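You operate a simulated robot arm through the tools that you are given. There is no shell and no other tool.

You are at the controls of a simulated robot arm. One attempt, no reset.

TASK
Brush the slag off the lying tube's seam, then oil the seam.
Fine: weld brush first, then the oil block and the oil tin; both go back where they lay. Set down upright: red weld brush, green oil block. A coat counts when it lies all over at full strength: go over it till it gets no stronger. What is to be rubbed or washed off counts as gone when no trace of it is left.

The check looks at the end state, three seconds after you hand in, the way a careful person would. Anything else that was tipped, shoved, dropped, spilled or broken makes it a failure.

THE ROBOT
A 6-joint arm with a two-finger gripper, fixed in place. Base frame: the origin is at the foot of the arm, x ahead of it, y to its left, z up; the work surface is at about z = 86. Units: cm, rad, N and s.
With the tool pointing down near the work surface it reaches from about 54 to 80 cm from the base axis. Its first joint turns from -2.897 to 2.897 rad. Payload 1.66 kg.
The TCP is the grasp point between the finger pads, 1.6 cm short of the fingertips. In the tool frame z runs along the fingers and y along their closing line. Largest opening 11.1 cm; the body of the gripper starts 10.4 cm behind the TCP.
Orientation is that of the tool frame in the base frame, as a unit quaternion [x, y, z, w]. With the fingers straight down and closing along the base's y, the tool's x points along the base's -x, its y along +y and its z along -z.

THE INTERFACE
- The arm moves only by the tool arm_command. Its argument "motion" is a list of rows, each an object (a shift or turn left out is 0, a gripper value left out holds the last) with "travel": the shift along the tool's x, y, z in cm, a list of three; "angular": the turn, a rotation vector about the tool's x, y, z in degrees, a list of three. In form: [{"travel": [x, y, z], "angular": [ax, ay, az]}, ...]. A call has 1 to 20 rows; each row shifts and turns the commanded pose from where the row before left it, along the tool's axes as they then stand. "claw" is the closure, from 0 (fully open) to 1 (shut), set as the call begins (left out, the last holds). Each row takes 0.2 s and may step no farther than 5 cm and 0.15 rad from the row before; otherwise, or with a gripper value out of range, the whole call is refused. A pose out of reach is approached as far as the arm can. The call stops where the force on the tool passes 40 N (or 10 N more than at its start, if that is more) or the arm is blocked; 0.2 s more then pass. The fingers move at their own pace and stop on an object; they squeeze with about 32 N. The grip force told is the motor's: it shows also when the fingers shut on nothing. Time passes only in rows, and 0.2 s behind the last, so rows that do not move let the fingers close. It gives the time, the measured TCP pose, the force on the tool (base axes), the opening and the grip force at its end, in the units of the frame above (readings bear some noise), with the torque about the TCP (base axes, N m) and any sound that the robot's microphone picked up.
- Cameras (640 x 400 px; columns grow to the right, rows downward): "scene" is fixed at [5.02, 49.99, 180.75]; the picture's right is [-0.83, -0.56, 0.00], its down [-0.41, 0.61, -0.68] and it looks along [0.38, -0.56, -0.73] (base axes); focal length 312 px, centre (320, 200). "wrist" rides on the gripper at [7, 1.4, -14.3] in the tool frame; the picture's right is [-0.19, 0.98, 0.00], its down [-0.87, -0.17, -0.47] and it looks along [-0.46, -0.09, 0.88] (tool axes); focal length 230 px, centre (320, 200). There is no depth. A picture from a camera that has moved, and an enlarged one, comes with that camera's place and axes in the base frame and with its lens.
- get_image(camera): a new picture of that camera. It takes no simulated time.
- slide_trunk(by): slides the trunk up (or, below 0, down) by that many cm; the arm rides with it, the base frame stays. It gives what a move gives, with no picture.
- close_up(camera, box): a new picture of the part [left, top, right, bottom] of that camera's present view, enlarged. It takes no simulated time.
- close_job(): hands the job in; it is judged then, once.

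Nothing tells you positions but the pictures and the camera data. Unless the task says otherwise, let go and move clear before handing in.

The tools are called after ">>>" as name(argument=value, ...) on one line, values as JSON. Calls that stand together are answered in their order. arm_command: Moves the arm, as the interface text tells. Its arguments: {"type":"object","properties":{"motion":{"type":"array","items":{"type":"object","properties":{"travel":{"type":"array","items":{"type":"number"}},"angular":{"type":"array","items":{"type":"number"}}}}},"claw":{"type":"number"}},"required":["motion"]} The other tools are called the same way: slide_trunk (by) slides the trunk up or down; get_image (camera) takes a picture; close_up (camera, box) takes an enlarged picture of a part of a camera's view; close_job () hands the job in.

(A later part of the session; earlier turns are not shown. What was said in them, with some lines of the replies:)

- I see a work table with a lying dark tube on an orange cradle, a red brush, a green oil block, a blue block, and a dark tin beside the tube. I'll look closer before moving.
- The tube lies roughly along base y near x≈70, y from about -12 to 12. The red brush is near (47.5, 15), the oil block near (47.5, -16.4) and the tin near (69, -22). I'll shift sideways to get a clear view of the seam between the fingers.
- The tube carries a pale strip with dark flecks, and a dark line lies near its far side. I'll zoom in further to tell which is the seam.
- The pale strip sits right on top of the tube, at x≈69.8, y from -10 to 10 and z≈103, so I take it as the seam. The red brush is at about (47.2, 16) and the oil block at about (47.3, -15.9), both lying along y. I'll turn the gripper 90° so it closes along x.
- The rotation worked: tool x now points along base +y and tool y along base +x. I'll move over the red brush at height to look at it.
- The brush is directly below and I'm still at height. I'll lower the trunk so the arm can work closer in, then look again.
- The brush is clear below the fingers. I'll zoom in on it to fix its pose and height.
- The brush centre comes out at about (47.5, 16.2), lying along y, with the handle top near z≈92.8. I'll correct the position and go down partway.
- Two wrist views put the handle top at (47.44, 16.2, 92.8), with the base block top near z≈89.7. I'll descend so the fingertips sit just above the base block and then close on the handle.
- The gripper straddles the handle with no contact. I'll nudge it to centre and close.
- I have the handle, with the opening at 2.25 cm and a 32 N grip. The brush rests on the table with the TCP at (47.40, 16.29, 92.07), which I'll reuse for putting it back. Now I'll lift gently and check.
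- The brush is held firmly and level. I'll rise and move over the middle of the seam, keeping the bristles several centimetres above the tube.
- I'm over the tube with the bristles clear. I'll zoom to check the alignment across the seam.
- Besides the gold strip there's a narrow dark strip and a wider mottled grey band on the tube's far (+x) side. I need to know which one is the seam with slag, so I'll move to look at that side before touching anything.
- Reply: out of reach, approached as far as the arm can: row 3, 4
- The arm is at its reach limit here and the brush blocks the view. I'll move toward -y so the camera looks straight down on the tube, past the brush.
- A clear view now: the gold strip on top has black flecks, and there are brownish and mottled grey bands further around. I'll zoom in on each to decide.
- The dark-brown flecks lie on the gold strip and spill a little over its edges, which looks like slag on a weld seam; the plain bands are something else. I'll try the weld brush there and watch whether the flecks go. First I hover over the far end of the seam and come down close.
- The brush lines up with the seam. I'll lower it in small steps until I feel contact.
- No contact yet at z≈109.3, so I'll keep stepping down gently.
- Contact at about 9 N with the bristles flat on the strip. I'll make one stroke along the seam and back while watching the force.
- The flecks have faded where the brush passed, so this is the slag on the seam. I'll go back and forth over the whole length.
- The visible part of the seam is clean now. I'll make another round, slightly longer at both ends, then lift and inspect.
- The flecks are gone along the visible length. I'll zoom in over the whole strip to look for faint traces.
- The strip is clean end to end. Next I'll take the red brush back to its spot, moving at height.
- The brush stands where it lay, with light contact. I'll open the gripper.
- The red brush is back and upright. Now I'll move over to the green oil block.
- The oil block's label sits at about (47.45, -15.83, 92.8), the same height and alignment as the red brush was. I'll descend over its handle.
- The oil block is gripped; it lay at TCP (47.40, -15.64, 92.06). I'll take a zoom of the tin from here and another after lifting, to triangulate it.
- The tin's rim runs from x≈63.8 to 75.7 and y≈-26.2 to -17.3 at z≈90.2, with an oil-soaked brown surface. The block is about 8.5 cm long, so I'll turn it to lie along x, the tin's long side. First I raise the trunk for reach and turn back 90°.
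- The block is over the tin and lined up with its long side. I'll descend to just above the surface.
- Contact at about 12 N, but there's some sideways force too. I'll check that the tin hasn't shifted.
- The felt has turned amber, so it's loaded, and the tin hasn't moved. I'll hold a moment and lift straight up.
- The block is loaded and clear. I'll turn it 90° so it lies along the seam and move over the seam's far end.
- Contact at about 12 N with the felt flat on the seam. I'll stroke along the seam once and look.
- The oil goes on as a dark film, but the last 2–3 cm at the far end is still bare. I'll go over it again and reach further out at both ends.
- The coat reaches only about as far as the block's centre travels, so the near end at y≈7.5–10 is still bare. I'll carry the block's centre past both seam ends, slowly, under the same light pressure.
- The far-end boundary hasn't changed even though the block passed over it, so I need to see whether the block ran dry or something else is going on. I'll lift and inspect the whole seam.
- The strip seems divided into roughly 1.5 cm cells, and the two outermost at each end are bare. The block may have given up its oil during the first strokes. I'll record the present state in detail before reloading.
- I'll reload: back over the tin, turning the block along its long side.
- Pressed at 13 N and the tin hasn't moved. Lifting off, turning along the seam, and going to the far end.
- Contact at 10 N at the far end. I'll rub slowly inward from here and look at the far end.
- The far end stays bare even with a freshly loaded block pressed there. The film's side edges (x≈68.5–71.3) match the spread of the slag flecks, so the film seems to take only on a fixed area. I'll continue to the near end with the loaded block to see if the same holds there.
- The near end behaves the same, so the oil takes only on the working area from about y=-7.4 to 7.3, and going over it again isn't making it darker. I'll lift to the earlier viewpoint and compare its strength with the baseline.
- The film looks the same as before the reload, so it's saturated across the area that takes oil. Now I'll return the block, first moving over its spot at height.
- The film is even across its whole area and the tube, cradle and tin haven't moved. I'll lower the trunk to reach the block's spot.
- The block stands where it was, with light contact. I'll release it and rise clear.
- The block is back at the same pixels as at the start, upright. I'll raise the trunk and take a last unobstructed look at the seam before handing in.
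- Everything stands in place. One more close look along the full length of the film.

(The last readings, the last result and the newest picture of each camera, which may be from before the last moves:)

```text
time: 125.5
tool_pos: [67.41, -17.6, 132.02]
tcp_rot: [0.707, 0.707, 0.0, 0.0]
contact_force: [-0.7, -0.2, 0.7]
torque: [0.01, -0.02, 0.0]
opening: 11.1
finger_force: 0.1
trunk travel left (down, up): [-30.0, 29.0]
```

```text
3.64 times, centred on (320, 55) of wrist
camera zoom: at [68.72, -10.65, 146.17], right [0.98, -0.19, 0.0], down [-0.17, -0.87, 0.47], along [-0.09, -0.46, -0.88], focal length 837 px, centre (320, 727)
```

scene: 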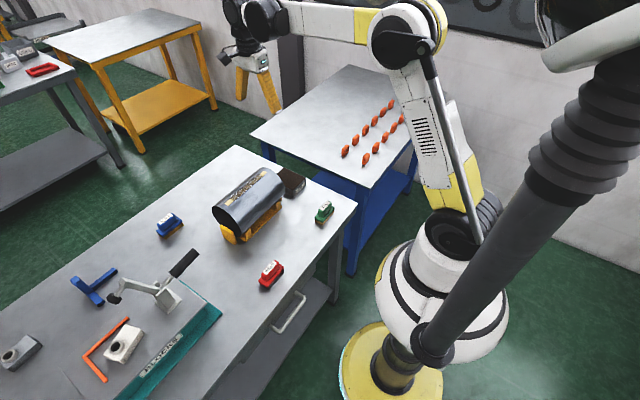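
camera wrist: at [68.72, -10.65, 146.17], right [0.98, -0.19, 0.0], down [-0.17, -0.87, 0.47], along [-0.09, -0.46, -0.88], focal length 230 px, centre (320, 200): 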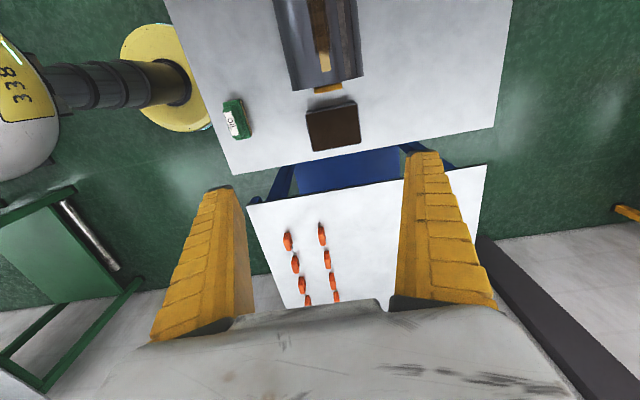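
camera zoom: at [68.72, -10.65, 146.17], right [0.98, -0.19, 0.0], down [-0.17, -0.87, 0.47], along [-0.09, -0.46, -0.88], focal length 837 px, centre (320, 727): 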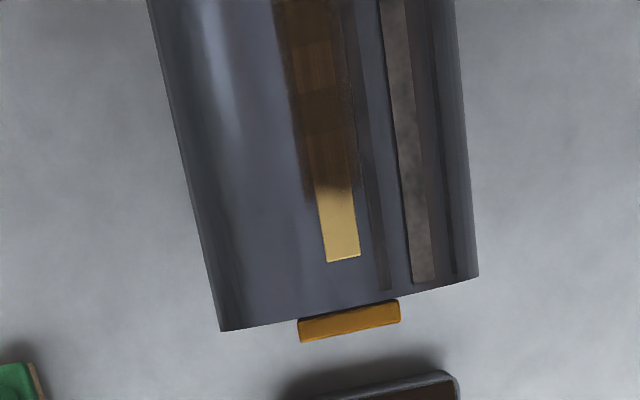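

Slag gone, the oil film is even and no longer gets darker, both tools stand upright where they lay, and the tin, tube and everything else are unmoved. The gripper is open and well clear, so I'm handing in.

>>> close_job()

```text
The job is handed in.
```

I brushed the slag off the seam, oiled it, and handed the job in. One thing is uncertain: about 2.7 cm at each end of the gold strip took no oil.

- **Slag:** I went over the seam with the weld brush at about 5–13 N until the close-ups showed no dark flecks anywhere along the strip.
- **Oil:** I loaded the block from the tin, went over the seam, reloaded once and went over it again. After the reload the film looked no darker than before, so I took it as full strength.
- **Bare ends:** The film covers the strip from about y = -7.3 to y = 7.3, while the strip itself runs to about ±10. The ends stayed bare even when I rubbed the freshly loaded block over them. The film's side edges also match how far the slag flecks had spread, so I took the bare ends as outside the area that takes oil. I couldn't confirm that.
- **Tools:** The red brush and green block are upright, back in their original spots as far as the scene pictures show.
- **Everything else:** The tube, cradle, tin, blue brush and other items look unmoved. The gripper is open and clear.
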